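You operate a simulated robot arm through the tools that you are given. There is no shell and no other tool. Be economical: measure what you need, move in short steps, check, and stop when the job is done.

Carry out the task below with a simulated two-armed robot. There is one attempt and no reset: what you move stays moved.

Task
Wash the red plain and the blue ribbed electrode in the brown bay.
Fine: draw the wash stop button out first, stand both on seats of that bay, then push the button in; hands out of the oil; leave the other electrodes. Set down upright: what you pick out. Where these are worked on the way, their far stop is far enough and under half their travel is too little: wash stop button.

The check looks at the end state, three seconds after you hand in, the way a careful person would. Anything else that was tipped, shoved, dropped, spilled or broken makes it a failure.

Robot
Two 7-joint arms with fingered hands on one trunk, on a base that drives. Base frame: it is fixed to the floor where the robot stands at the start and does not move with it; the origin is under the middle of the robot, x ahead of it, y to its left, z up. Units: mm, degrees, N and s.
The left shoulder is at the start at [30, 120, 1063], the right one opposite. With the tool pointing down near the work surface each hand reaches from about 280 to 700 mm from the robot's upright axis, wherever it stands, measured 20 degrees to its own side. Places, roughly: wash stop button [700, 0, 900]. Payload 4 kg a hand.
The tool frame of a hand sits at the grasp point between the pads (the TCP): z along the fingers, y along the line on which they close. The tips reach 19 mm beyond it. Largest opening 120 mm; the body of the gripper starts 53 mm behind the TCP. The gripper is a hand of 3 fingers: y runs from the thumb to the fingers, the wrist lies at [0, 0, -219] in the tool frame, and closing takes about 1.5 s.
Orientation is told as [roll, pitch, yaw] about the base's x, y, z axes, in that order, counted from this pose: with the fingers straight down and closing along the base's y, the tool's x points along the base's -x, its y along +y and its z along -z.

Tools
- The arms move only by the tool step_arm. It takes "left_plan", "right_plan" or both (then of equal length, played together; a hand with none holds still); each is a list that holds one entry, the list of rows, each a list of 6 numbers: the shift along the tool's x, y, z in mm, then the turn, a rotation vector about the tool's x, y, z in degrees. In form: [[[dx, dy, dz, ax, ay, az], ...]]. A call has 1 to 12 rows; each row is the pose to reach, as a shift and turn from the pose commanded when the call began, along the tool's axes at that moment. "left_hand" and "right_hand" are, for a hand that has rows, the gripper command, from -1 (shut) to 1 (fully open), values between in proportion, set as the call begins (left out, the last holds). Each row takes 0.2 s and may step no farther than 50 mm and 8.6 degrees from the row before; otherwise, or with a gripper value out of range, the whole call is refused. Where a pose cannot be reached the arm comes as near as it can. A force on the tool above 40 N (or 10 N above the force at the start of the call, whichever is more), or a blocked arm, ends the call early, and 0.2 s more pass. The fingers move at their own pace (about 72 mm/s each) and stop on an object; they squeeze with about 26 N. The grip force told is the motor's: it shows also when the fingers shut on nothing. Time passes only in rows, and 0.2 s behind the last, so rows that repeat a pose let the fingers close. The reply holds the time, the measured pose of the TCP, the force on the tool along the base axes, the opening and the grip force, in the units named above and with some noise, with the torque about the TCP (base axes, N m) and any sound that the robot's microphone picked up.
- Cameras (640 x 400 px; columns grow to the right, rows downward): "scene" is now at [52.7, -14.8, 1612.7]; the picture's right is [0.05, -1.00, 0.00], its down [-0.76, -0.03, -0.65] and it looks along [0.65, 0.03, -0.76] (base axes); focal length 257 px, centre (320, 200). "left" rides on the left gripper at [-66, -4, -79] in its tool frame; the picture's right is [0.05, -1.00, 0.00], its down [0.76, 0.04, -0.64] and it looks along [0.64, 0.04, 0.77] (tool axes); focal length 251 px, centre (320, 200). "right" rides on the right gripper at [66, -4, -79] in its tool frame; the picture's right is [0.05, 1.00, 0.00], its down [-0.76, 0.04, -0.64] and it looks along [-0.64, 0.03, 0.77] (tool axes); focal length 251 px, centre (320, 200). There is no depth. A picture from a camera that has moved, and an enlarged one, comes with that camera's place and axes in the base frame and with its lens. The place of the scene camera against the robot may be out by one fixed shift of up to 25 mm in any direction.
- capture(camera): a new picture of that camera. No time passes.
- lift_body(by): slides the trunk up (or, below 0, down) by that many mm; the arms and the scene camera ride with it, the base frame stays. It gives what a move gives, with no picture.
- roll_base(legs): drives the robot by 1 to 6 legs, each [ahead, turn to the left] in mm and degrees, along the robot's own axes; the way and the turn of a leg run together, so that a leg with both is an arc; at most 1500 mm and 180 degrees a leg. The arms and the cameras ride along, it lands a little off, and it stops where it bumps. It gives what a move gives.
- finger_targets(finger1, finger2, thumb_bend, hand): sets how far each is bent, from 0 (flat) to 1 (curled in); at 0.3 the hand is open as for a grip, at 0.7 the pads meet at the TCP. One left out holds its place. A second passes; each finger stops where it meets its share of the squeeze, and holds until it gets a number again. A gripper value or a shape takes the hand back. It gives what a move gives, with no picture; readings hold the bend of each and the force on the fingers (four entries, about 0 where the hand has none), thumb and palm.
- grasp_type(shape, hand): the hand has 3 fingers and takes this shape, open, in about a second: jaw (thumb against the fingers, like two jaws); tri (thumb and two fingers); tip (a fingertip pinch); poke (one finger out to press); point (the index stretched); flat (the hand flat); cup (the hand cupped); fist (a fist). The gripper value then closes the fingers along that shape, each until it touches; the sizes above hold for jaw. It gives what a move gives, with no picture.
- pan_tilt(pan, tilt): turns the head with the scene camera to pan (to the left, within 120 degrees either way) and tilt (down, from -29 to 69), counted from straight ahead of the robot. It gives what a move gives.
- enlarge(camera, box): a new picture of the part [left, top, right, bottom] of that camera's present view, enlarged. No time passes.
- close_job(): hands the job in; it is judged then, once.

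Work in short steps. Places have to be worked out from the pictures, the camera data and where the tool is seen: move nearer, look again, correct. Check each grasp and each placing, and mend what went wrong. You have 120 turns and 100 pictures in all, those below and enlarged ones among them. Open the grippers and draw the arms clear of the work before you hand the job in, unless the task says otherwise; then end with one line.

The tools are called as a command line: name --argument value ..., lists and objects as JSON in quotes. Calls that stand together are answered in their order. step_arm: Moves the arms, as the interface text tells. Its arguments: {"type":"object","properties":{"left_plan":{"type":"array"},"left_hand":{"type":"number"},"right_plan":{"type":"array"},"right_hand":{"type":"number"}},"required":[]} The other tools are called the same way: lift_body (by) slides the trunk up or down; grasp_type (shape, hand) gives the hand a shape; finger_targets (finger1, finger2, thumb_bend, hand) moves the fingers one by one; roll_base (legs) drives the base; pan_tilt (pan, tilt) turns the head that bears the scene camera; capture (camera) takes a picture; enlarge (camera, box) takes an enlarged picture of a part of a camera's view; close_job () hands the job in.

At the start:

```text
time_s: 0.0
left_position: [360.6, 119.8, 1260.9]
left_tool_rot: [0.0, 0.0, -0.6]
left_wrist_force: [0.4, 0.0, 1.0]
left_moment: [0.04, 0.0, 0.01]
left_finger_gap: 119.9
left_grip_force: 0.1
left_shape: jaw
left_bend: [0.3, 0.3, 0.3]
left_finger forces: [0.0, 0.0, 0.0, 0.1, 0.0, 0.1]
right_position: [320.9, -200.6, 1197.4]
right_tool_rot: [0.0, 0.0, -0.6]
right_wrist_force: [0.2, -0.1, 0.1]
right_moment: [-0.02, -0.01, 0.02]
right_finger_gap: 119.8
right_grip_force: 0.2
right_shape: jaw
right_bend: [0.3, 0.3, 0.3]
right_finger forces: [0.0, 0.0, 0.0, 0.0, 0.0, 0.0]
trunk travel left (down, up): [-275.0, 265.0]
robot x, y, heading: [0.8, -4.5, 0.1]
head pan, tilt: [2.6, 49.2]
```

scene: 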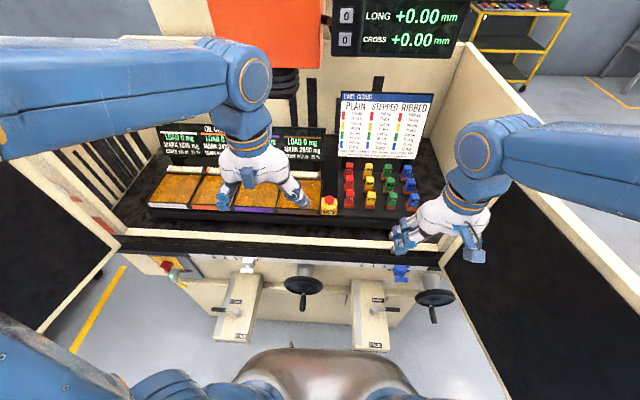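
right: 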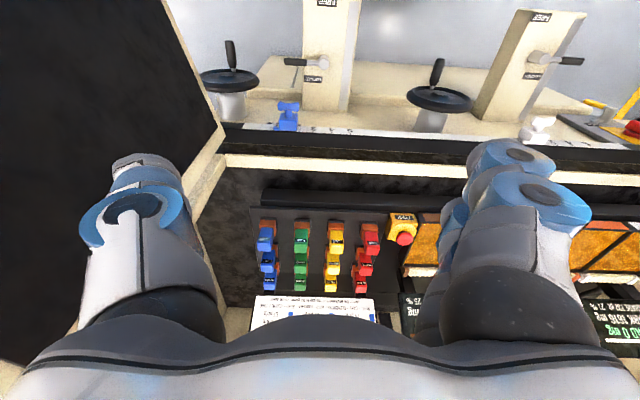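
left: 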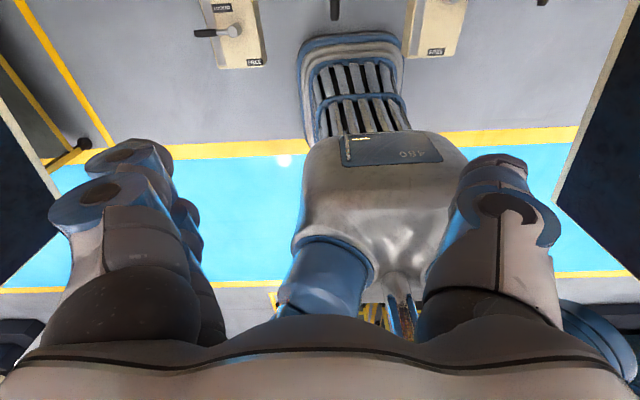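

I start by looking closer at the bays, the button and the electrode rack.

enlarge --camera "scene" --box '[310, 80, 450, 220]'

enlarge --camera "scene" --box '[130, 110, 350, 230]'

```text
2.86 times, centred on (380, 150) of scene
camera zoom: at [52.7, -14.8, 1612.7], right [0.05, -1.0, 0.0], down [-0.76, -0.03, -0.65], along [0.65, 0.03, -0.76], focal length 734 px, centre (149, 343)
```

zoom: 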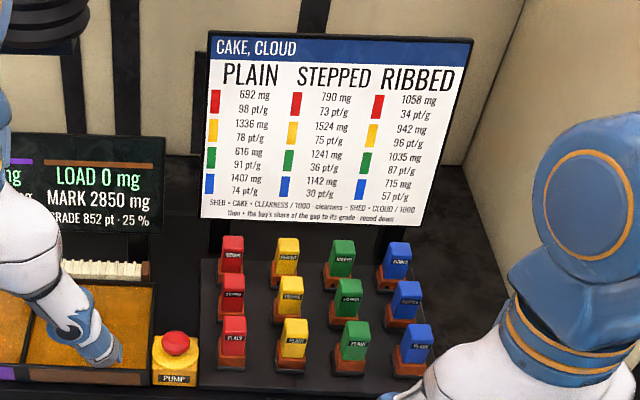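

```text
2.91 times, centred on (240, 170) of scene
camera zoom: at [52.7, -14.8, 1612.7], right [0.05, -1.0, 0.0], down [-0.76, -0.03, -0.65], along [0.65, 0.03, -0.76], focal length 748 px, centre (553, 287)
```

zoom: 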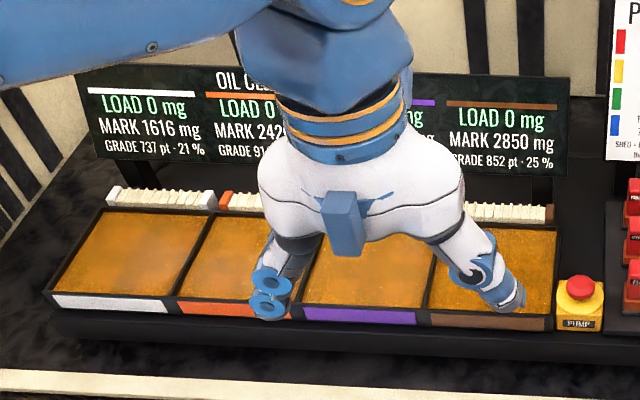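

The left arm hides the brown bay; I draw both hands out to the sides and look again.

step_arm --left_plan '[[[0, 45, 0, 0, 0, 0], [0, 90, 0, 0, 0, 0], [0, 135, 0, 0, 0, 0], [0, 180, 0, 0, 0, 0], [0, 225, 0, 0, 0, 0], [0, 250, 0, 0, 0, 0]]]' --right_plan '[[[0, -30, 0, 0, 0, 0], [0, -60, 0, 0, 0, 0], [0, -90, 0, 0, 0, 0], [0, -120, 0, 0, 0, 0], [0, -150, 0, 0, 0, 0], [0, -150, 0, 0, 0, 0]]]'

capture --camera "scene"

enlarge --camera "scene" --box '[330, 150, 430, 220]'

enlarge --camera "scene" --box '[230, 130, 350, 220]'

```text
time_s: 1.4
left_position: [363.5, 370.7, 1260.8]
left_tool_rot: [0.0, 0.0, -0.8]
left_wrist_force: [-0.4, -0.2, -0.3]
left_moment: [0.02, -0.01, 0.01]
left_finger_gap: 119.7
left_grip_force: 0.0
left_shape: jaw
left_bend: [0.3, 0.3, 0.3]
left_finger forces: [0.0, 0.0, 0.1, 0.1, 0.0, 0.1]
right_position: [317.7, -351.2, 1198.5]
right_tool_rot: [0.0, -0.1, -0.6]
right_wrist_force: [0.7, 1.8, 0.9]
right_moment: [-0.05, -0.01, 0.03]
right_finger_gap: 120.1
right_grip_force: 0.1
right_shape: jaw
right_bend: [0.3, 0.3, 0.31]
right_finger forces: [0.0, 0.0, 0.1, 0.0, 2.0, 0.0]
trunk travel left (down, up): [-275.0, 265.0]
robot x, y, heading: [2.4, -1.8, 0.1]
head pan, tilt: [2.6, 49.2]
```

```text
94 pictures are left
camera scene: at [52.7, -14.2, 1612.7], right [0.05, -1.0, 0.0], down [-0.76, -0.03, -0.65], along [0.65, 0.03, -0.76], focal length 257 px, centre (320, 200)
```

scene: 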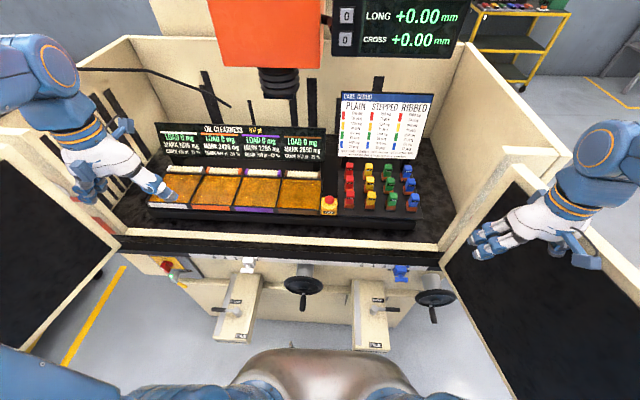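

```text
5.71 times, centred on (380, 185) of scene
camera zoom: at [52.7, -14.2, 1612.7], right [0.05, -1.0, 0.0], down [-0.76, -0.03, -0.65], along [0.65, 0.03, -0.76], focal length 1468 px, centre (-23, 286)
```

zoom: 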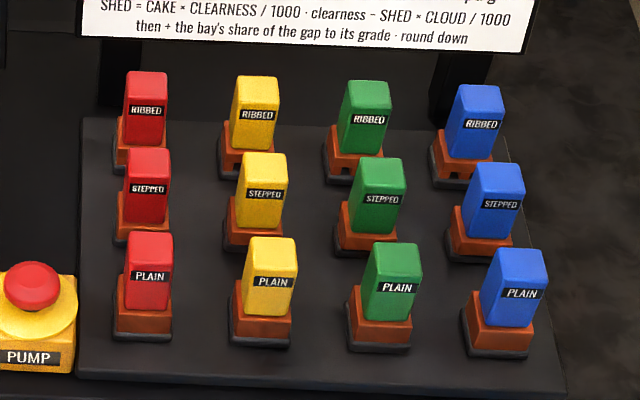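

```text
4.44 times, centred on (290, 175) of scene
camera zoom: at [52.7, -14.2, 1612.7], right [0.05, -1.0, 0.0], down [-0.76, -0.03, -0.65], along [0.65, 0.03, -0.76], focal length 1142 px, centre (453, 311)
```

zoom: 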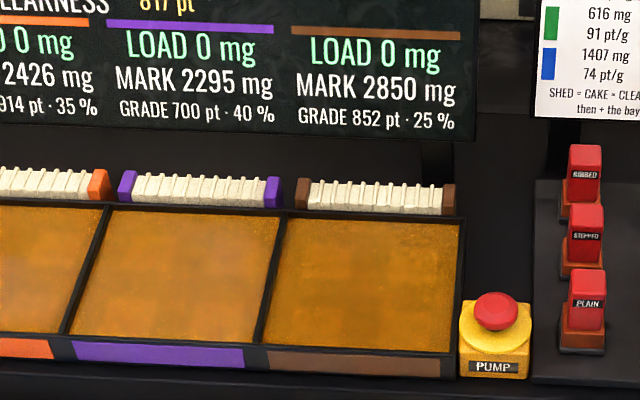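

Red plain is front-left in the rack and blue ribbed back-right. It looks like blue is out of reach from here, so I check how much room there is to drive ahead.

pan_tilt --pan 0 --tilt 69

capture --camera "scene"

capture --camera "left"

capture --camera "right"

```text
time_s: 2.2
left_position: [364.0, 369.5, 1261.7]
left_tool_rot: [0.1, 0.0, -0.6]
left_wrist_force: [0.0, 1.2, -0.1]
left_moment: [0.01, -0.01, 0.02]
left_finger_gap: 119.9
left_grip_force: 0.1
left_shape: jaw
left_bend: [0.3, 0.3, 0.3]
left_finger forces: [0.0, 0.0, 0.0, 0.1, 0.0, 0.0]
right_position: [317.7, -350.5, 1197.9]
right_tool_rot: [0.0, 0.0, -0.6]
right_wrist_force: [-0.1, 0.9, 0.5]
right_moment: [-0.01, 0.02, -0.02]
right_finger_gap: 120.2
right_grip_force: 0.1
right_shape: jaw
right_bend: [0.3, 0.3, 0.31]
right_finger forces: [0.0, 0.0, 0.0, 0.0, 0.7, 0.0]
trunk travel left (down, up): [-275.0, 265.0]
robot x, y, heading: [0.4, 0.4, 0.1]
head pan, tilt: [0.0, 68.8]
```

```text
91 pictures are left
camera scene: at [31.0, -18.1, 1589.6], right [0.0, -1.0, 0.0], down [-0.93, 0.0, -0.36], along [0.36, 0.0, -0.93], focal length 257 px, centre (320, 200)
```

scene: 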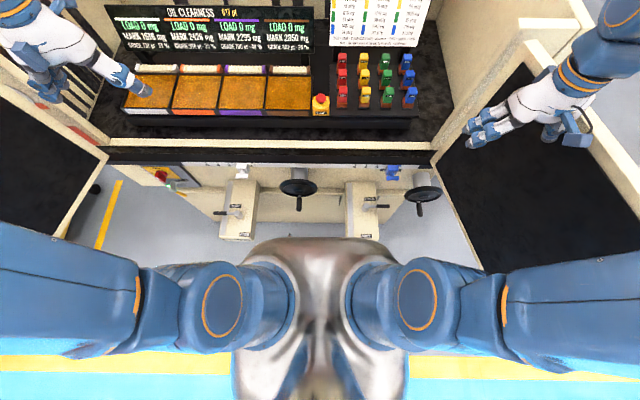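

```text
90 pictures are left
camera left: at [429.9, 365.5, 1340.8], right [-0.07, -1.0, 0.0], down [-0.76, 0.05, 0.64], along [-0.64, 0.04, -0.77], focal length 251 px, centre (320, 200)
```

left: 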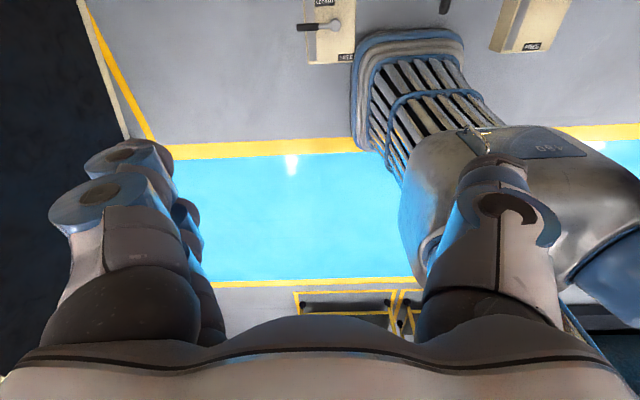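

```text
89 pictures are left
camera right: at [251.0, -351.5, 1276.6], right [-0.04, 1.0, 0.0], down [0.77, 0.03, 0.64], along [0.64, 0.03, -0.77], focal length 251 px, centre (320, 200)
```

right: 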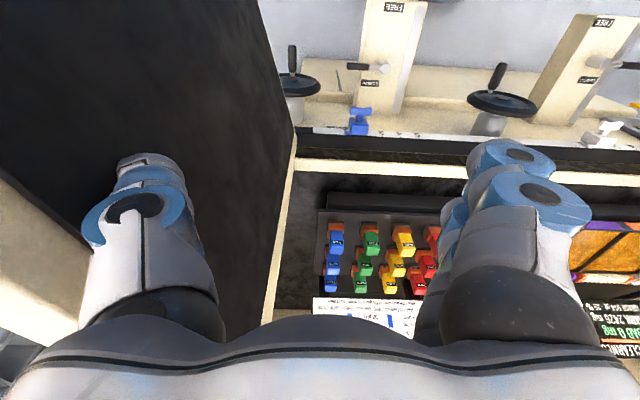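

The machine's front arms end near x≈280 at z≈560 with my base front at about x≈215 on the floor, so there is some room. I bring the hands inward off the doors and drive ahead in a small leg, then check.

step_arm --left_plan '[[[0, -40, 0, 0, 0, 0], [0, -80, 0, 0, 0, 0], [0, -120, 0, 0, 0, 0], [30, -120, 0, 0, 0, 0], [60, -120, 0, 0, 0, 0]]]' --right_plan '[[[0, 40, 0, 0, 0, 0], [0, 80, 0, 0, 0, 0], [0, 120, 0, 0, 0, 0], [0, 120, 0, 0, 0, 0], [0, 120, 0, 0, 0, 0]]]'

roll_base --legs '[[80, 0]]'

capture --camera "scene"

capture --camera "left"

```text
time_s: 3.4
left_position: [300.1, 249.7, 1260.4]
left_tool_rot: [0.0, -0.1, -0.6]
left_wrist_force: [-0.7, 0.5, -0.1]
left_moment: [0.0, 0.0, -0.02]
left_finger_gap: 120.0
left_grip_force: 0.0
left_shape: jaw
left_bend: [0.3, 0.3, 0.3]
left_finger forces: [0.0, 0.1, 0.0, 0.0, 0.1, 0.0]
right_position: [318.4, -231.3, 1198.7]
right_tool_rot: [0.0, -0.1, -0.7]
right_wrist_force: [0.1, -0.6, -0.6]
right_moment: [-0.01, -0.01, -0.03]
right_finger_gap: 120.0
right_grip_force: 0.0
right_shape: jaw
right_bend: [0.3, 0.3, 0.3]
right_finger forces: [0.0, 0.0, 0.1, 0.0, 0.1, 0.1]
trunk travel left (down, up): [-275.0, 265.0]
robot x, y, heading: [2.8, -2.3, -0.4]
head pan, tilt: [0.0, 68.8]
```

```text
time_s: 4.5
left_position: [385.2, 249.1, 1260.7]
left_tool_rot: [0.0, 0.2, -0.6]
left_wrist_force: [0.6, 1.0, -0.3]
left_moment: [0.01, 0.01, 0.02]
left_finger_gap: 120.1
left_grip_force: 0.1
left_shape: jaw
left_bend: [0.3, 0.3, 0.3]
left_finger forces: [0.0, 0.1, 0.1, 0.0, 0.1, 0.0]
right_position: [402.5, -231.1, 1198.9]
right_tool_rot: [-0.1, 0.2, -0.5]
right_wrist_force: [-0.1, 0.1, 0.2]
right_moment: [-0.01, 0.05, -0.03]
right_finger_gap: 119.8
right_grip_force: 0.1
right_shape: jaw
right_bend: [0.3, 0.3, 0.3]
right_finger forces: [0.0, 0.0, 0.0, 0.0, 0.0, 0.1]
trunk travel left (down, up): [-275.0, 265.0]
robot x, y, heading: [83.5, 0.1, 0.2]
head pan, tilt: [0.0, 68.8]
```

```text
88 pictures are left
camera scene: at [115.9, -18.3, 1589.5], right [0.0, -1.0, 0.0], down [-0.93, 0.0, -0.36], along [0.36, 0.0, -0.93], focal length 257 px, centre (320, 200)
```

scene: 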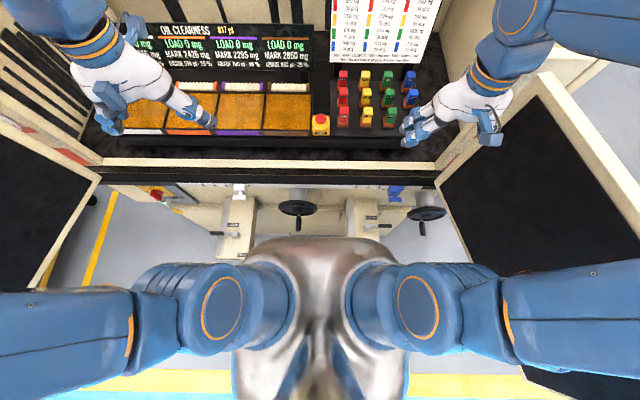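

```text
87 pictures are left
camera left: at [450.8, 245.8, 1339.6], right [-0.06, -1.0, 0.0], down [-0.76, 0.05, 0.65], along [-0.64, 0.04, -0.76], focal length 251 px, centre (320, 200)
```

left: 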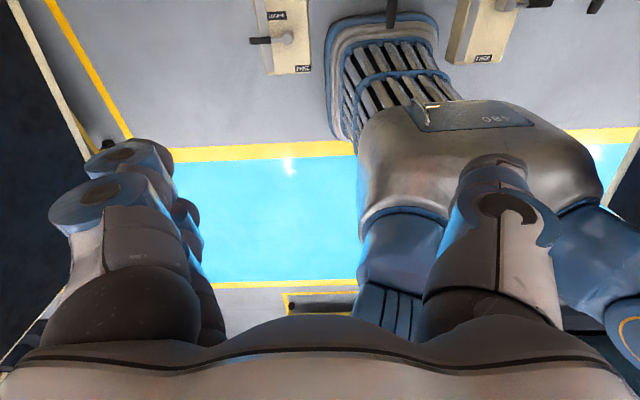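

No bump. Now I bring the right hand over the pump button and rack front for a near look (target TCP ≈ [560, -60, 1060]).

step_arm --right_plan '[[[-26, 28, 23, 0, 0, 0], [-52, 56, 46, 0, 0, 0], [-79, 85, 70, 0, 0, 0], [-105, 113, 93, 0, 0, 0], [-131, 141, 116, 0, 0, 0], [-158, 171, 139, 0, 0, 0], [-158, 171, 139, 0, 0, 0]]]'

capture --camera "right"

capture --camera "scene"

```text
time_s: 6.1
left_position: [381.1, 249.7, 1261.3]
left_tool_rot: [0.0, 0.0, -0.6]
left_wrist_force: [-0.7, -0.2, -0.3]
left_moment: [0.03, -0.02, 0.03]
left_finger_gap: 119.8
left_grip_force: 0.0
left_shape: jaw
left_bend: [0.3, 0.3, 0.3]
left_finger forces: [0.1, 0.1, 0.1, 0.0, 0.1, 0.0]
right_position: [561.1, -60.2, 1059.7]
right_tool_rot: [0.0, -0.1, -0.6]
right_wrist_force: [-0.6, 0.3, 0.5]
right_moment: [0.02, 0.01, 0.01]
right_finger_gap: 120.0
right_grip_force: 0.0
right_shape: jaw
right_bend: [0.3, 0.3, 0.3]
right_finger forces: [0.1, 0.0, 0.0, 0.1, 0.0, 0.0]
trunk travel left (down, up): [-275.0, 265.0]
robot x, y, heading: [80.5, 0.2, 0.0]
head pan, tilt: [0.0, 68.8]
```

```text
86 pictures are left
camera right: at [494.8, -62.0, 1138.5], right [-0.04, 1.0, 0.0], down [0.76, 0.03, 0.64], along [0.64, 0.03, -0.76], focal length 251 px, centre (320, 200)
```

right: 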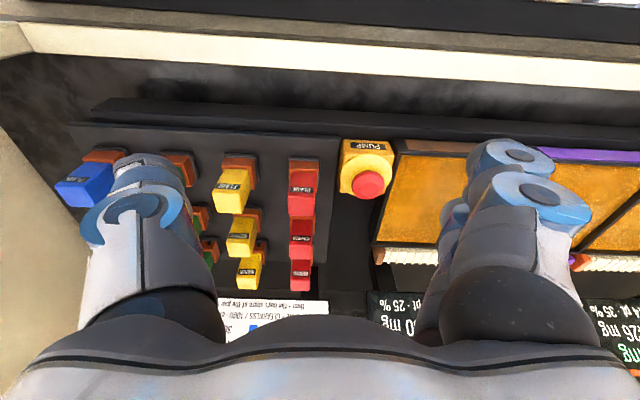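

```text
85 pictures are left
camera scene: at [111.7, -19.2, 1589.7], right [0.0, -1.0, 0.0], down [-0.93, 0.0, -0.36], along [0.36, 0.0, -0.93], focal length 257 px, centre (320, 200)
```

scene: 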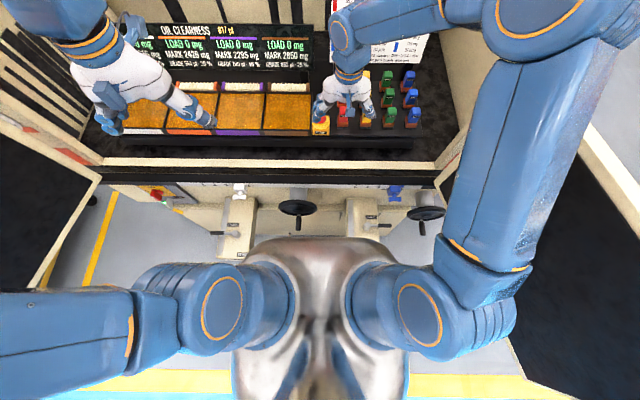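

Next a second view shifted left for triangulation and to look into the brown bay for its seats.

step_arm --right_plan '[[[0, 40, 0, 0, 0, 0], [0, 80, 0, 0, 0, 0], [0, 120, 0, 0, 0, 0], [0, 120, 0, 0, 0, 0]]]'

capture --camera "right"

enlarge --camera "right" --box '[230, 110, 470, 260]'

```text
time_s: 7.1
left_position: [382.7, 249.7, 1261.4]
left_tool_rot: [-0.1, 0.0, -0.6]
left_wrist_force: [-0.2, -0.4, 0.6]
left_moment: [-0.01, 0.01, 0.01]
left_finger_gap: 120.1
left_grip_force: 0.0
left_shape: jaw
left_bend: [0.3, 0.3, 0.3]
left_finger forces: [0.1, 0.1, 0.0, 0.1, 0.1, 0.0]
right_position: [564.5, 57.3, 1060.0]
right_tool_rot: [-0.1, 0.1, -0.6]
right_wrist_force: [-0.4, 0.6, 0.1]
right_moment: [-0.01, 0.02, -0.01]
right_finger_gap: 120.0
right_grip_force: 0.0
right_shape: jaw
right_bend: [0.3, 0.3, 0.3]
right_finger forces: [0.0, 0.0, 0.0, 0.0, 0.0, 0.0]
trunk travel left (down, up): [-275.0, 265.0]
robot x, y, heading: [83.3, -1.7, 0.4]
head pan, tilt: [0.0, 68.8]
```

```text
84 pictures are left
camera right: at [497.1, 56.4, 1138.2], right [-0.04, 1.0, 0.0], down [0.77, 0.03, 0.64], along [0.64, 0.03, -0.77], focal length 251 px, centre (320, 200)
```

right: 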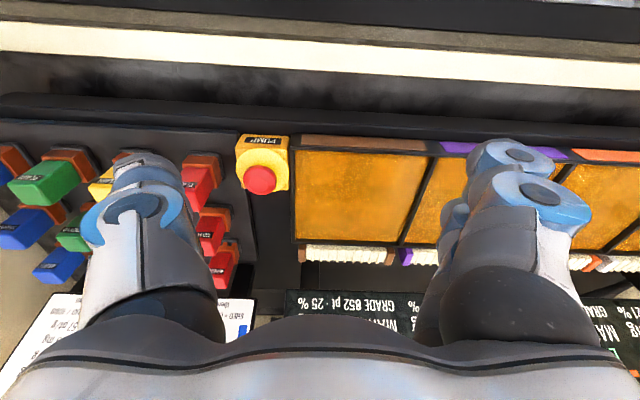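

```text
2.67 times, centred on (350, 185) of right
camera zoom: at [497.1, 56.4, 1138.2], right [-0.04, 1.0, 0.0], down [0.77, 0.03, 0.64], along [0.64, 0.03, -0.77], focal length 670 px, centre (240, 240)
```

zoom: 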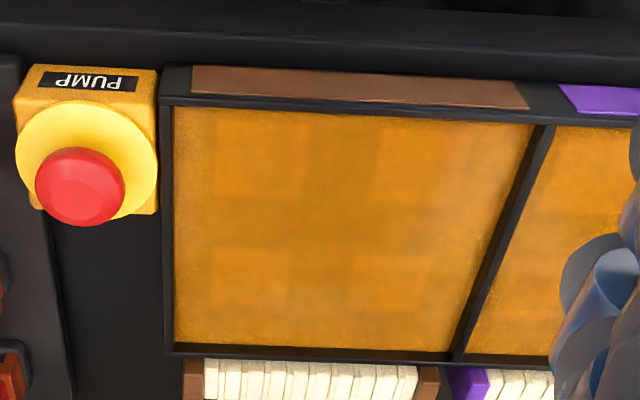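

Knob triangulates to about [658, -1, 916], about 36 mm across. I look for seats in the oil with a higher zoom.

enlarge --camera "right" --box '[285, 135, 435, 255]'

```text
3.33 times, centred on (360, 195) of right
camera zoom: at [497.1, 56.4, 1138.2], right [-0.04, 1.0, 0.0], down [0.77, 0.03, 0.64], along [0.64, 0.03, -0.77], focal length 838 px, centre (187, 217)
```

zoom: 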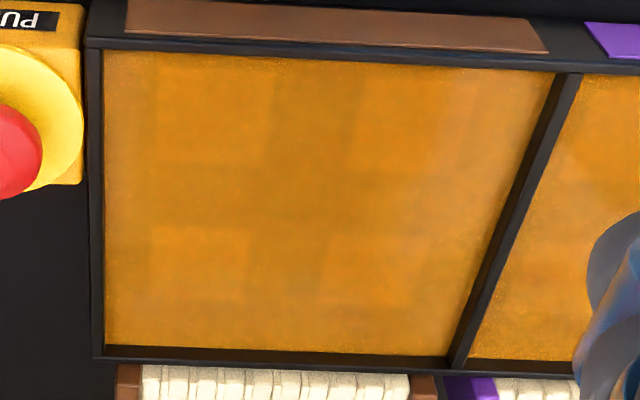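

The oil shows four faint lighter patches (2×2 seats), near [664,73], [664,150], [736,73], [736,150]. For the button I'll use a yawed hand so the fingers stay clear of the red column; I turn 90° above the knob and half close the hand.

step_arm --right_plan '[[[-9, -6, 0, 0, 0, 8.2], [-18, -12, 0, 0, 0, 16.4], [-27, -18, 0, 0, 0, 24.6], [-36, -24, 0, 0, 0, 32.8], [-45, -29, 0, 0, 0, 41], [-54, -35, 0, 0, 0, 49.2], [-63, -40, 0, 0, 0, 57.4], [-72, -46, 0, 0, 0, 65.6], [-81, -52, 0, 0, 0, 73.8], [-93, -58, 0, 0, 0, 82], [-93, -58, 0, 0, 0, 90], [-93, -58, 0, 0, 0, 90]]]' --right_hand 0.1

capture --camera "right"

capture --camera "scene"

```text
time_s: 9.7
left_position: [383.5, 249.7, 1260.7]
left_tool_rot: [-0.1, 0.1, -0.6]
left_wrist_force: [0.8, -1.1, 0.5]
left_moment: [0.01, -0.01, 0.01]
left_finger_gap: 120.1
left_grip_force: 0.1
left_shape: jaw
left_bend: [0.3, 0.3, 0.3]
left_finger forces: [0.1, 0.0, 0.0, 0.0, 0.0, 0.0]
right_position: [655.4, -1.8, 1059.7]
right_tool_rot: [0.0, 0.0, -90.8]
right_wrist_force: [-0.3, 0.0, 0.2]
right_moment: [0.0, 0.0, 0.03]
right_finger_gap: 67.1
right_grip_force: 0.0
right_shape: jaw
right_bend: [0.32, 0.32, 0.93]
right_finger forces: [0.0, 0.0, 0.0, 0.1, 0.1, 0.0]
trunk travel left (down, up): [-275.0, 265.0]
robot x, y, heading: [83.5, 0.6, -0.2]
head pan, tilt: [0.0, 68.8]
```

```text
81 pictures are left
camera right: at [652.2, 66.1, 1137.6], right [1.0, 0.04, 0.0], down [0.03, -0.77, 0.64], along [0.03, -0.64, -0.77], focal length 251 px, centre (320, 200)
```

right: 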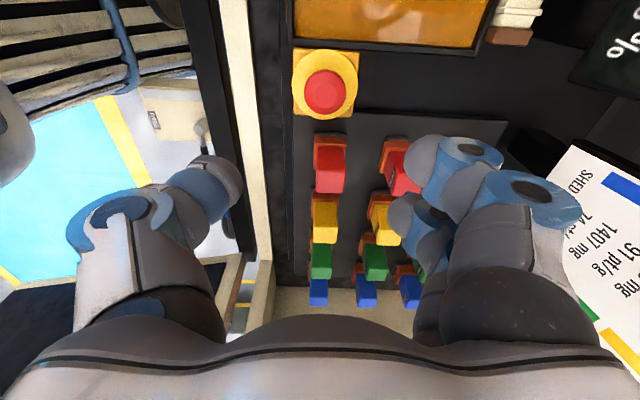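

```text
80 pictures are left
camera scene: at [113.5, -18.4, 1589.6], right [0.0, -1.0, 0.0], down [-0.93, 0.0, -0.36], along [0.36, 0.0, -0.93], focal length 257 px, centre (320, 200)
```

scene: 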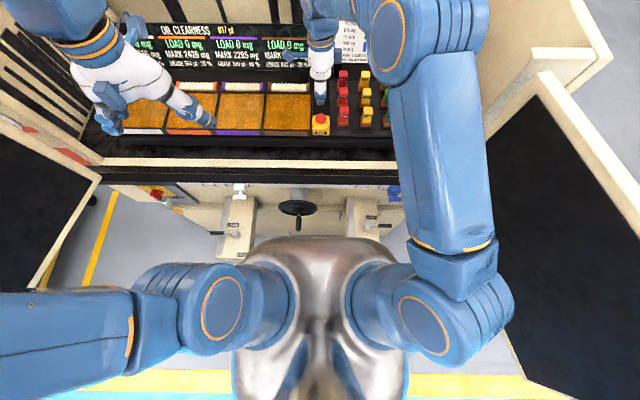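

From this side the knob again comes out at ≈[659, 0, 916]. The thumb alone moved with the gripper value, so I set the fingers evenly half open instead.

finger_targets --hand "right" --finger1 0.48 --finger2 0.48 --thumb_bend 0.48

capture --camera "right"

```text
time_s: 10.7
left_position: [383.5, 250.8, 1261.0]
left_tool_rot: [0.0, 0.0, -0.6]
left_wrist_force: [-0.3, 0.1, 0.6]
left_moment: [0.01, -0.02, -0.01]
left_finger_gap: 119.8
left_grip_force: 0.1
left_shape: jaw
left_bend: [0.3, 0.3, 0.3]
left_finger forces: [0.0, 0.0, 0.0, 0.1, 0.1, 0.0]
right_position: [654.7, -0.4, 1059.7]
right_tool_rot: [0.0, 0.0, -90.6]
right_wrist_force: [-0.3, -0.2, 0.1]
right_moment: [-0.02, -0.01, 0.0]
right_finger_gap: 74.4
right_grip_force: 0.2
right_shape: fingers
right_bend: [0.48, 0.48, 0.48]
right_finger forces: [0.0, 0.0, 0.0, 0.1, 0.1, 0.1]
trunk travel left (down, up): [-275.0, 265.0]
robot x, y, heading: [83.0, -1.5, 0.0]
head pan, tilt: [0.0, 68.8]
```

```text
79 pictures are left
camera right: at [651.8, 66.2, 1137.7], right [1.0, 0.04, 0.0], down [0.03, -0.76, 0.64], along [0.03, -0.64, -0.77], focal length 251 px, centre (320, 200)
```

right: 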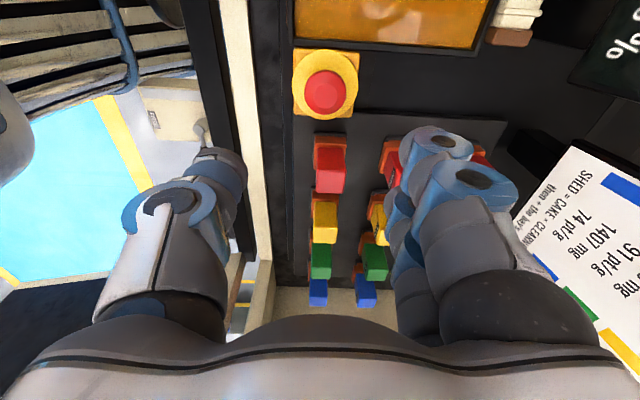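

The hand is symmetric with a 74 mm gap and the TCP at image centre. I descend over the knob to TCP z≈935 and look.

step_arm --right_plan '[[[0, 4, 40, 0, 0, 0], [0, 4, 80, 0, 0, 0], [0, 4, 110, 0, 0, 0], [0, 4, 125, 0, 0, 0], [0, 4, 125, 0, 0, 0]]]'

capture --camera "right"

```text
time_s: 11.9
left_position: [382.8, 250.4, 1261.7]
left_tool_rot: [0.0, 0.0, -0.6]
left_wrist_force: [-0.6, 0.8, -0.4]
left_moment: [0.01, 0.04, -0.01]
left_finger_gap: 120.0
left_grip_force: 0.2
left_shape: jaw
left_bend: [0.3, 0.3, 0.3]
left_finger forces: [0.1, 0.0, 0.0, 0.0, 0.1, 0.0]
right_position: [657.7, 0.8, 933.7]
right_tool_rot: [0.0, 0.0, -90.6]
right_wrist_force: [-0.5, -0.8, 0.5]
right_moment: [-0.01, 0.0, -0.01]
right_finger_gap: 74.5
right_grip_force: 0.0
right_shape: fingers
right_bend: [0.48, 0.48, 0.48]
right_finger forces: [0.0, 0.0, 0.0, 0.0, 0.0, 0.0]
trunk travel left (down, up): [-275.0, 265.0]
robot x, y, heading: [81.0, 0.7, -0.1]
head pan, tilt: [0.0, 68.8]
```

```text
78 pictures are left
camera right: at [654.0, 67.8, 1011.9], right [1.0, 0.04, 0.0], down [0.03, -0.76, 0.64], along [0.03, -0.64, -0.77], focal length 251 px, centre (320, 200)
```

right: 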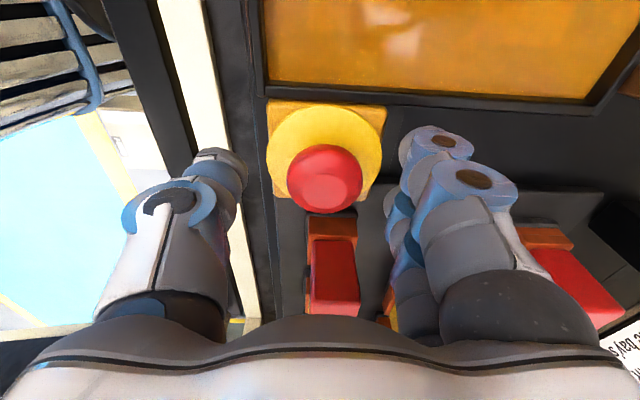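

Well centred; the knob top is at about z≈913. I lower 13 mm so the tips straddle the head, watching force.

step_arm --right_plan '[[[0, 1, 7, 0, 0, 0], [0, 1, 14, 0, 0, 0], [0, 1, 14, 0, 0, 0]]]'

finger_targets --hand "right" --finger1 0.7 --finger2 0.7 --thumb_bend 0.7

capture --camera "right"

```text
time_s: 12.7
left_position: [383.8, 251.0, 1261.5]
left_tool_rot: [0.0, 0.0, -0.6]
left_wrist_force: [0.0, -0.6, -0.8]
left_moment: [0.0, 0.0, 0.0]
left_finger_gap: 120.0
left_grip_force: 0.0
left_shape: jaw
left_bend: [0.3, 0.3, 0.3]
left_finger forces: [0.0, 0.1, 0.0, 0.0, 0.1, 0.1]
right_position: [658.8, -0.7, 919.7]
right_tool_rot: [-0.1, 0.0, -90.6]
right_wrist_force: [0.2, -0.3, -0.1]
right_moment: [-0.01, 0.01, -0.03]
right_finger_gap: 74.5
right_grip_force: 0.0
right_shape: fingers
right_bend: [0.48, 0.48, 0.48]
right_finger forces: [0.0, 0.0, 0.0, 0.1, 0.0, 0.0]
trunk travel left (down, up): [-275.0, 265.0]
robot x, y, heading: [83.1, 4.8, 0.0]
head pan, tilt: [0.0, 68.8]
```

```text
time_s: 13.7
left_position: [382.0, 250.2, 1261.9]
left_tool_rot: [0.0, 0.0, -0.6]
left_wrist_force: [1.9, -0.2, -0.5]
left_moment: [-0.03, 0.03, -0.03]
left_finger_gap: 119.9
left_grip_force: 0.0
left_shape: jaw
left_bend: [0.3, 0.3, 0.3]
left_finger forces: [0.0, 0.0, 0.1, 0.1, 0.0, 0.0]
right_position: [659.7, -0.1, 922.0]
right_tool_rot: [0.3, 0.1, -90.5]
right_wrist_force: [10.3, -0.9, 20.8]
right_moment: [-0.01, -0.88, 0.01]
right_finger_gap: 43.8
right_grip_force: 21.6
right_shape: fingers
right_bend: [0.58, 0.58, 0.61]
right_finger forces: [13.5, 13.2, 0.0, 0.1, 15.8, 0.1]
trunk travel left (down, up): [-275.0, 265.0]
robot x, y, heading: [82.7, -0.5, 0.4]
head pan, tilt: [0.0, 68.8]
```

```text
77 pictures are left
camera right: at [656.0, 67.9, 1000.0], right [1.0, 0.04, 0.01], down [0.03, -0.77, 0.64], along [0.03, -0.64, -0.77], focal length 251 px, centre (320, 200)
```

right: 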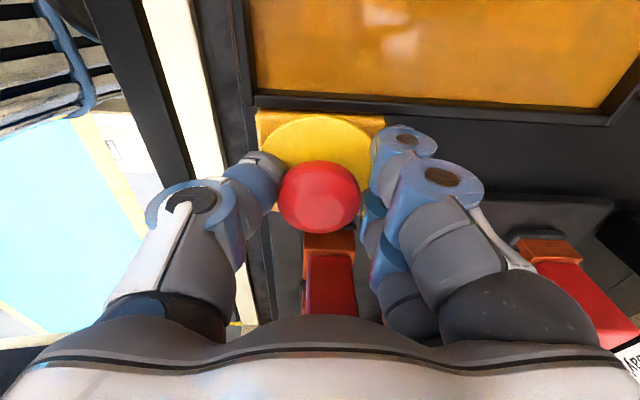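

Fingers hold the knob (gap ≈44, ~15 N each). I pull straight up in small steps.

step_arm --right_plan '[[[0, 0, -5, 0, 0, 0], [0, 0, -10, 0, 0, 0], [0, 0, -15, 0, 0, 0], [0, 0, -20, 0, 0, 0], [0, 0, -20, 0, 0, 0]]]'

capture --camera "right"

```text
time_s: 14.9
left_position: [381.0, 250.5, 1261.0]
left_tool_rot: [-0.1, 0.0, -0.7]
left_wrist_force: [0.1, 0.5, 0.6]
left_moment: [-0.02, -0.01, -0.01]
left_finger_gap: 119.8
left_grip_force: 0.0
left_shape: jaw
left_bend: [0.3, 0.3, 0.3]
left_finger forces: [0.0, 0.0, 0.1, 0.1, 0.0, 0.0]
right_position: [656.7, -0.6, 939.8]
right_tool_rot: [-0.2, 0.0, -90.5]
right_wrist_force: [-4.4, 0.8, -10.1]
right_moment: [0.04, 0.03, 0.07]
right_finger_gap: 31.3
right_grip_force: 9.2
right_shape: fingers
right_bend: [0.64, 0.6, 0.62]
right_finger forces: [2.1, 5.5, 0.0, 0.0, 10.6, 0.0]
trunk travel left (down, up): [-275.0, 265.0]
robot x, y, heading: [83.2, 1.8, 0.0]
head pan, tilt: [0.0, 68.8]
```

```text
76 pictures are left
camera right: at [654.2, 67.1, 1017.2], right [1.0, 0.04, 0.0], down [0.04, -0.76, 0.64], along [0.03, -0.64, -0.77], focal length 251 px, centre (320, 200)
```

right: 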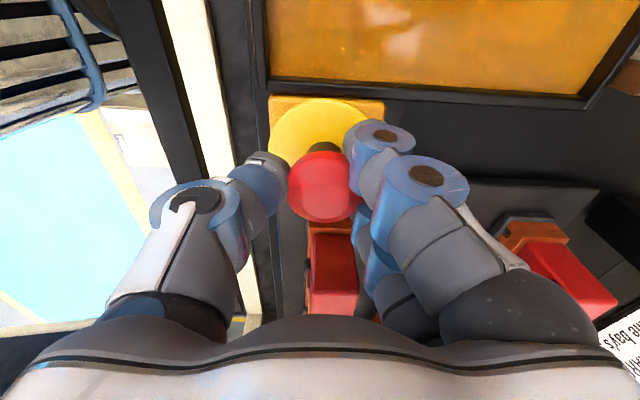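

The stem now shows: the knob has come out. I tug a few mm more to be sure of the far stop, then release and look.

step_arm --right_plan '[[[0, 0, -3, 0, 0, 0], [0, 0, -6, 0, 0, 0], [0, 0, -6, 0, 0, 0]]]'

finger_targets --hand "right" --finger1 0.45 --finger2 0.45 --thumb_bend 0.45

step_arm --right_plan '[[[0, 0, -30, 0, 0, 0], [0, 0, -70, 0, 0, 0], [0, 0, -110, 0, 0, 0], [0, 0, -110, 0, 0, 0]]]'

capture --camera "right"

```text
time_s: 15.7
left_position: [382.3, 250.3, 1261.7]
left_tool_rot: [-0.1, -0.1, -0.7]
left_wrist_force: [0.6, 0.1, -0.1]
left_moment: [-0.03, -0.01, -0.01]
left_finger_gap: 120.0
left_grip_force: 0.0
left_shape: jaw
left_bend: [0.3, 0.3, 0.3]
left_finger forces: [0.0, 0.0, 0.0, 0.1, 0.1, 0.1]
right_position: [659.4, -1.3, 947.2]
right_tool_rot: [0.0, 0.0, -90.6]
right_wrist_force: [-8.6, -2.0, -11.0]
right_moment: [0.01, 0.07, -0.04]
right_finger_gap: 31.4
right_grip_force: 8.9
right_shape: fingers
right_bend: [0.64, 0.62, 0.61]
right_finger forces: [1.7, 4.0, 0.0, 0.0, 11.2, 0.0]
trunk travel left (down, up): [-275.0, 265.0]
robot x, y, heading: [82.9, -1.5, 0.2]
head pan, tilt: [0.0, 68.8]
```

```text
time_s: 16.7
left_position: [382.0, 250.4, 1261.0]
left_tool_rot: [0.0, 0.0, -0.6]
left_wrist_force: [-0.5, -0.5, 0.2]
left_moment: [0.0, 0.0, 0.0]
left_finger_gap: 120.0
left_grip_force: 0.0
left_shape: jaw
left_bend: [0.3, 0.3, 0.3]
left_finger forces: [0.0, 0.0, 0.0, 0.0, 0.1, 0.0]
right_position: [659.4, -0.3, 946.0]
right_tool_rot: [0.0, 0.0, -90.6]
right_wrist_force: [-0.2, -0.4, 0.8]
right_moment: [-0.02, -0.03, 0.03]
right_finger_gap: 83.9
right_grip_force: 0.0
right_shape: fingers
right_bend: [0.45, 0.45, 0.45]
right_finger forces: [0.0, 0.0, 0.0, 0.0, 0.1, 0.0]
trunk travel left (down, up): [-275.0, 265.0]
robot x, y, heading: [81.6, 2.9, 0.2]
head pan, tilt: [0.0, 68.8]
```

```text
time_s: 17.7
left_position: [383.6, 249.7, 1260.5]
left_tool_rot: [0.0, 0.0, -0.6]
left_wrist_force: [0.0, -1.2, -0.1]
left_moment: [-0.02, 0.05, -0.02]
left_finger_gap: 119.8
left_grip_force: 0.0
left_shape: jaw
left_bend: [0.3, 0.3, 0.3]
left_finger forces: [0.0, 0.1, 0.0, 0.0, 0.1, 0.0]
right_position: [662.0, -1.3, 1057.0]
right_tool_rot: [-0.1, -0.1, -90.5]
right_wrist_force: [0.4, -1.0, 0.6]
right_moment: [0.01, 0.03, -0.04]
right_finger_gap: 83.7
right_grip_force: 0.1
right_shape: fingers
right_bend: [0.45, 0.45, 0.45]
right_finger forces: [0.1, 0.0, 0.0, 0.0, 0.1, 0.0]
trunk travel left (down, up): [-275.0, 265.0]
robot x, y, heading: [80.5, -0.7, -0.1]
head pan, tilt: [0.0, 68.8]
```

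```text
75 pictures are left
camera right: at [658.4, 66.1, 1135.5], right [1.0, 0.04, 0.0], down [0.03, -0.76, 0.64], along [0.03, -0.64, -0.77], focal length 251 px, centre (320, 200)
```

right: 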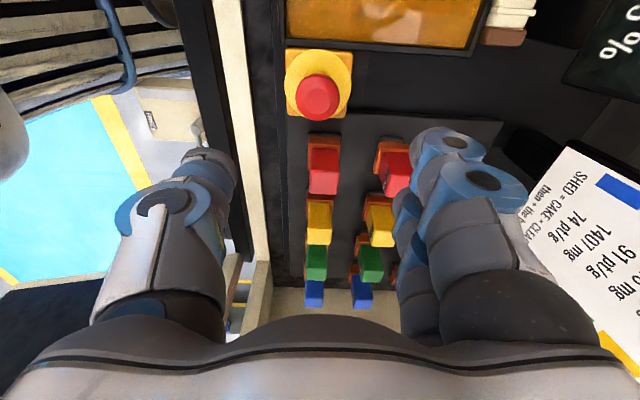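

The button now stays out, about 11 mm higher (z≈927). Next I move above the red plain electrode for triangulation (two views).

enlarge --camera "right" --box '[280, 120, 420, 320]'

step_arm --right_plan '[[[-27, 2, 0, 0, 0, 0], [-54, 5, 0, 0, 0, 0], [-80, 5, 0, 0, 0, 0], [-80, 5, 0, 0, 0, 0]]]'

capture --camera "right"

```text
2.00 times, centred on (350, 220) of right
camera zoom: at [658.4, 66.1, 1135.5], right [1.0, 0.04, 0.0], down [0.03, -0.76, 0.64], along [0.03, -0.64, -0.77], focal length 503 px, centre (260, 160)
```

zoom: 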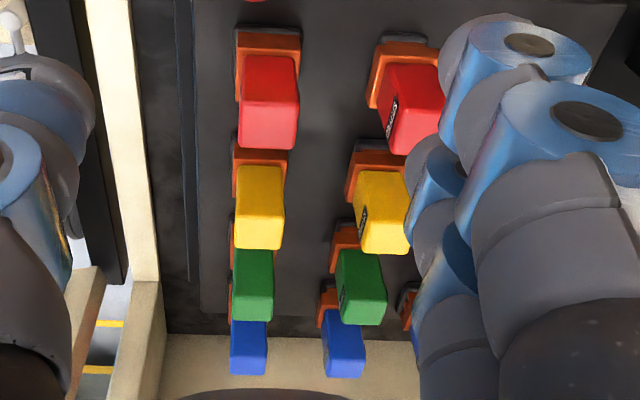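

```text
time_s: 18.7
left_position: [383.5, 251.0, 1260.5]
left_tool_rot: [0.0, 0.0, -0.6]
left_wrist_force: [1.1, -0.1, 0.5]
left_moment: [-0.03, 0.02, 0.0]
left_finger_gap: 120.1
left_grip_force: 0.2
left_shape: jaw
left_bend: [0.3, 0.3, 0.3]
left_finger forces: [0.0, 0.1, 0.1, 0.1, 0.0, 0.0]
right_position: [661.5, -80.5, 1057.3]
right_tool_rot: [0.0, 0.1, -90.7]
right_wrist_force: [0.9, 0.9, 0.0]
right_moment: [0.0, 0.01, -0.01]
right_finger_gap: 83.6
right_grip_force: 0.1
right_shape: fingers
right_bend: [0.45, 0.45, 0.45]
right_finger forces: [0.0, 0.0, 0.0, 0.0, 0.0, 0.0]
trunk travel left (down, up): [-275.0, 265.0]
robot x, y, heading: [84.6, 0.1, 0.0]
head pan, tilt: [0.0, 68.8]
```

```text
73 pictures are left
camera right: at [659.3, -13.3, 1134.2], right [1.0, 0.04, 0.0], down [0.03, -0.76, 0.64], along [0.03, -0.64, -0.77], focal length 251 px, centre (320, 200)
```

right: 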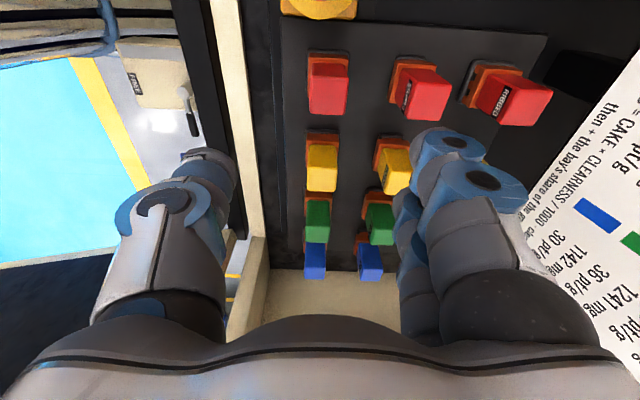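

I zoom in on the red plain cap for its top-face edges.

enlarge --camera "right" --box '[280, 30, 420, 130]'

```text
4.00 times, centred on (350, 80) of right
camera zoom: at [659.3, -13.3, 1134.2], right [1.0, 0.04, 0.0], down [0.03, -0.76, 0.64], along [0.03, -0.64, -0.77], focal length 1006 px, centre (200, 680)
```

zoom: 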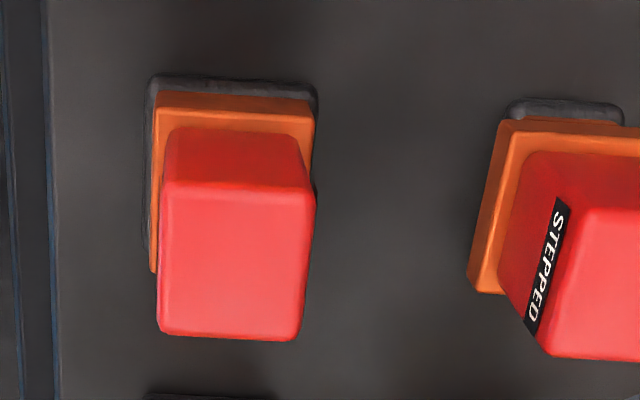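

Red plain's top centre is ≈[669, -72, 944], 27 mm square, foot at z≈877. I narrow the hand to ~60 mm, centre over it, and descend to just above.

finger_targets --hand "right" --finger1 0.53 --finger2 0.53 --thumb_bend 0.53

step_arm --right_plan '[[[8, 7, 0, 0, 0, 0], [8, 7, 40, 0, 0, 0], [8, 7, 80, 0, 0, 0], [8, 7, 80, 0, 0, 0]]]'

capture --camera "right"

```text
time_s: 19.7
left_position: [382.7, 250.3, 1261.4]
left_tool_rot: [0.0, 0.0, -0.6]
left_wrist_force: [-1.5, -0.5, -0.4]
left_moment: [0.04, -0.03, 0.01]
left_finger_gap: 120.0
left_grip_force: 0.1
left_shape: jaw
left_bend: [0.3, 0.3, 0.3]
left_finger forces: [0.1, 0.1, 0.1, 0.1, 0.0, 0.0]
right_position: [661.9, -81.0, 1056.7]
right_tool_rot: [0.0, 0.0, -90.6]
right_wrist_force: [0.3, 0.3, 0.6]
right_moment: [0.05, 0.02, -0.01]
right_finger_gap: 59.3
right_grip_force: 0.1
right_shape: fingers
right_bend: [0.53, 0.53, 0.53]
right_finger forces: [0.0, 0.0, 0.0, 0.1, 0.1, 0.1]
trunk travel left (down, up): [-275.0, 265.0]
robot x, y, heading: [82.3, -1.1, -0.1]
head pan, tilt: [0.0, 68.8]
```

```text
time_s: 20.7
left_position: [381.3, 251.5, 1261.1]
left_tool_rot: [0.0, 0.1, -0.5]
left_wrist_force: [0.4, 0.1, 0.1]
left_moment: [0.0, 0.0, 0.02]
left_finger_gap: 119.9
left_grip_force: 0.0
left_shape: jaw
left_bend: [0.3, 0.3, 0.3]
left_finger forces: [0.1, 0.0, 0.1, 0.1, 0.1, 0.0]
right_position: [668.6, -74.2, 976.4]
right_tool_rot: [0.0, 0.0, -90.5]
right_wrist_force: [-1.1, 0.1, 0.0]
right_moment: [0.01, 0.0, -0.01]
right_finger_gap: 59.3
right_grip_force: 0.1
right_shape: fingers
right_bend: [0.53, 0.53, 0.53]
right_finger forces: [0.0, 0.0, 0.1, 0.0, 0.1, 0.0]
trunk travel left (down, up): [-275.0, 265.0]
robot x, y, heading: [80.6, -0.0, 0.2]
head pan, tilt: [0.0, 68.8]
```

```text
71 pictures are left
camera right: at [666.0, -6.8, 1054.7], right [1.0, 0.04, 0.0], down [0.03, -0.77, 0.64], along [0.03, -0.64, -0.77], focal length 251 px, centre (320, 200)
```

right: 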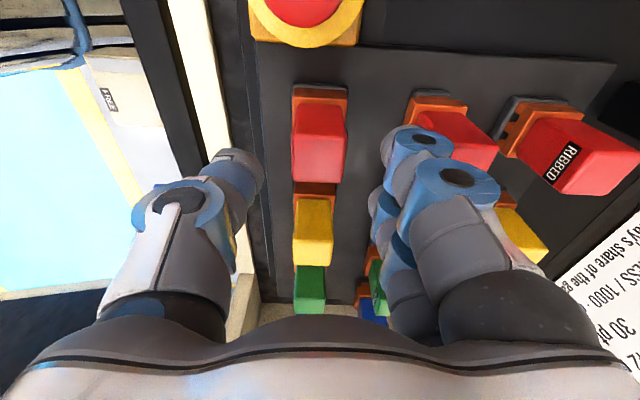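

Aligned within 3 mm. I go down to TCP z≈929 and close.

step_arm --right_plan '[[[3, 0, 16, 0, 0, 0], [3, 0, 32, 0, 0, 0], [3, 0, 47, 0, 0, 0], [3, 0, 47, 0, 0, 0]]]'

finger_targets --hand "right" --finger1 0.72 --finger2 0.72 --thumb_bend 0.72

capture --camera "right"

```text
time_s: 21.7
left_position: [382.7, 250.3, 1259.7]
left_tool_rot: [0.1, 0.1, -0.7]
left_wrist_force: [0.0, 0.7, 0.1]
left_moment: [0.01, 0.03, 0.02]
left_finger_gap: 120.1
left_grip_force: 0.1
left_shape: jaw
left_bend: [0.3, 0.3, 0.3]
left_finger forces: [0.0, 0.0, 0.0, 0.1, 0.0, 0.0]
right_position: [670.4, -69.6, 928.5]
right_tool_rot: [0.0, 0.0, -90.5]
right_wrist_force: [1.0, 0.3, 0.0]
right_moment: [0.0, -0.01, 0.04]
right_finger_gap: 59.5
right_grip_force: 0.1
right_shape: fingers
right_bend: [0.53, 0.53, 0.53]
right_finger forces: [0.0, 0.0, 0.0, 0.1, 0.1, 0.0]
trunk travel left (down, up): [-275.0, 265.0]
robot x, y, heading: [81.6, -2.0, 0.2]
head pan, tilt: [0.0, 68.8]
```

```text
time_s: 22.7
left_position: [383.0, 249.4, 1261.4]
left_tool_rot: [0.0, -0.1, -0.6]
left_wrist_force: [0.3, 0.2, 0.2]
left_moment: [-0.02, 0.03, -0.02]
left_finger_gap: 119.8
left_grip_force: 0.1
left_shape: jaw
left_bend: [0.3, 0.3, 0.3]
left_finger forces: [0.0, 0.1, 0.1, 0.0, 0.0, 0.1]
right_position: [669.9, -69.9, 930.4]
right_tool_rot: [-0.1, -0.1, -90.6]
right_wrist_force: [0.5, 0.7, -0.1]
right_moment: [0.06, -0.01, 0.0]
right_finger_gap: 16.6
right_grip_force: 10.8
right_shape: fingers
right_bend: [0.72, 0.63, 0.65]
right_finger forces: [0.2, 10.8, 0.0, 0.0, 10.8, 0.0]
trunk travel left (down, up): [-275.0, 265.0]
robot x, y, heading: [80.5, -0.7, 0.2]
head pan, tilt: [0.0, 68.8]
```

```text
70 pictures are left
camera right: at [667.0, -2.5, 1007.1], right [1.0, 0.04, 0.0], down [0.03, -0.76, 0.64], along [0.03, -0.64, -0.77], focal length 251 px, centre (320, 200)
```

right: 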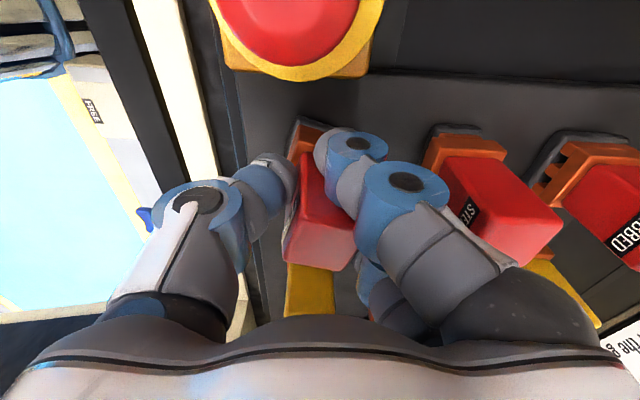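

Only one finger touched and the cap twisted a little. I reopen and look at how it stands.

finger_targets --hand "right" --finger1 0.53 --finger2 0.53 --thumb_bend 0.53

capture --camera "right"

```text
time_s: 23.7
left_position: [382.7, 250.2, 1260.6]
left_tool_rot: [0.0, 0.0, -0.6]
left_wrist_force: [-0.1, -1.3, 0.0]
left_moment: [-0.01, 0.0, -0.02]
left_finger_gap: 120.0
left_grip_force: 0.0
left_shape: jaw
left_bend: [0.3, 0.3, 0.3]
left_finger forces: [0.1, 0.0, 0.1, 0.0, 0.0, 0.1]
right_position: [671.2, -70.1, 929.7]
right_tool_rot: [0.0, 0.1, -90.6]
right_wrist_force: [-0.1, -0.6, 0.6]
right_moment: [-0.01, -0.04, 0.0]
right_finger_gap: 58.6
right_grip_force: 0.1
right_shape: fingers
right_bend: [0.53, 0.53, 0.53]
right_finger forces: [0.0, 0.1, 0.0, 0.0, 0.0, 0.0]
trunk travel left (down, up): [-275.0, 265.0]
robot x, y, heading: [79.1, -0.3, -0.0]
head pan, tilt: [0.0, 68.8]
```

```text
69 pictures are left
camera right: at [666.8, -2.4, 1007.3], right [1.0, 0.04, 0.0], down [0.03, -0.76, 0.64], along [0.03, -0.64, -0.77], focal length 251 px, centre (320, 200)
```

right: 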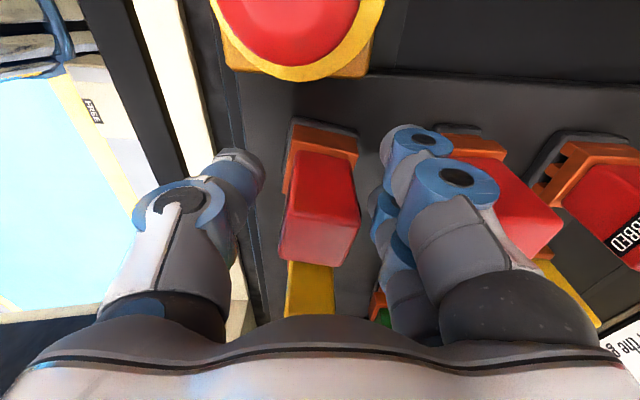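

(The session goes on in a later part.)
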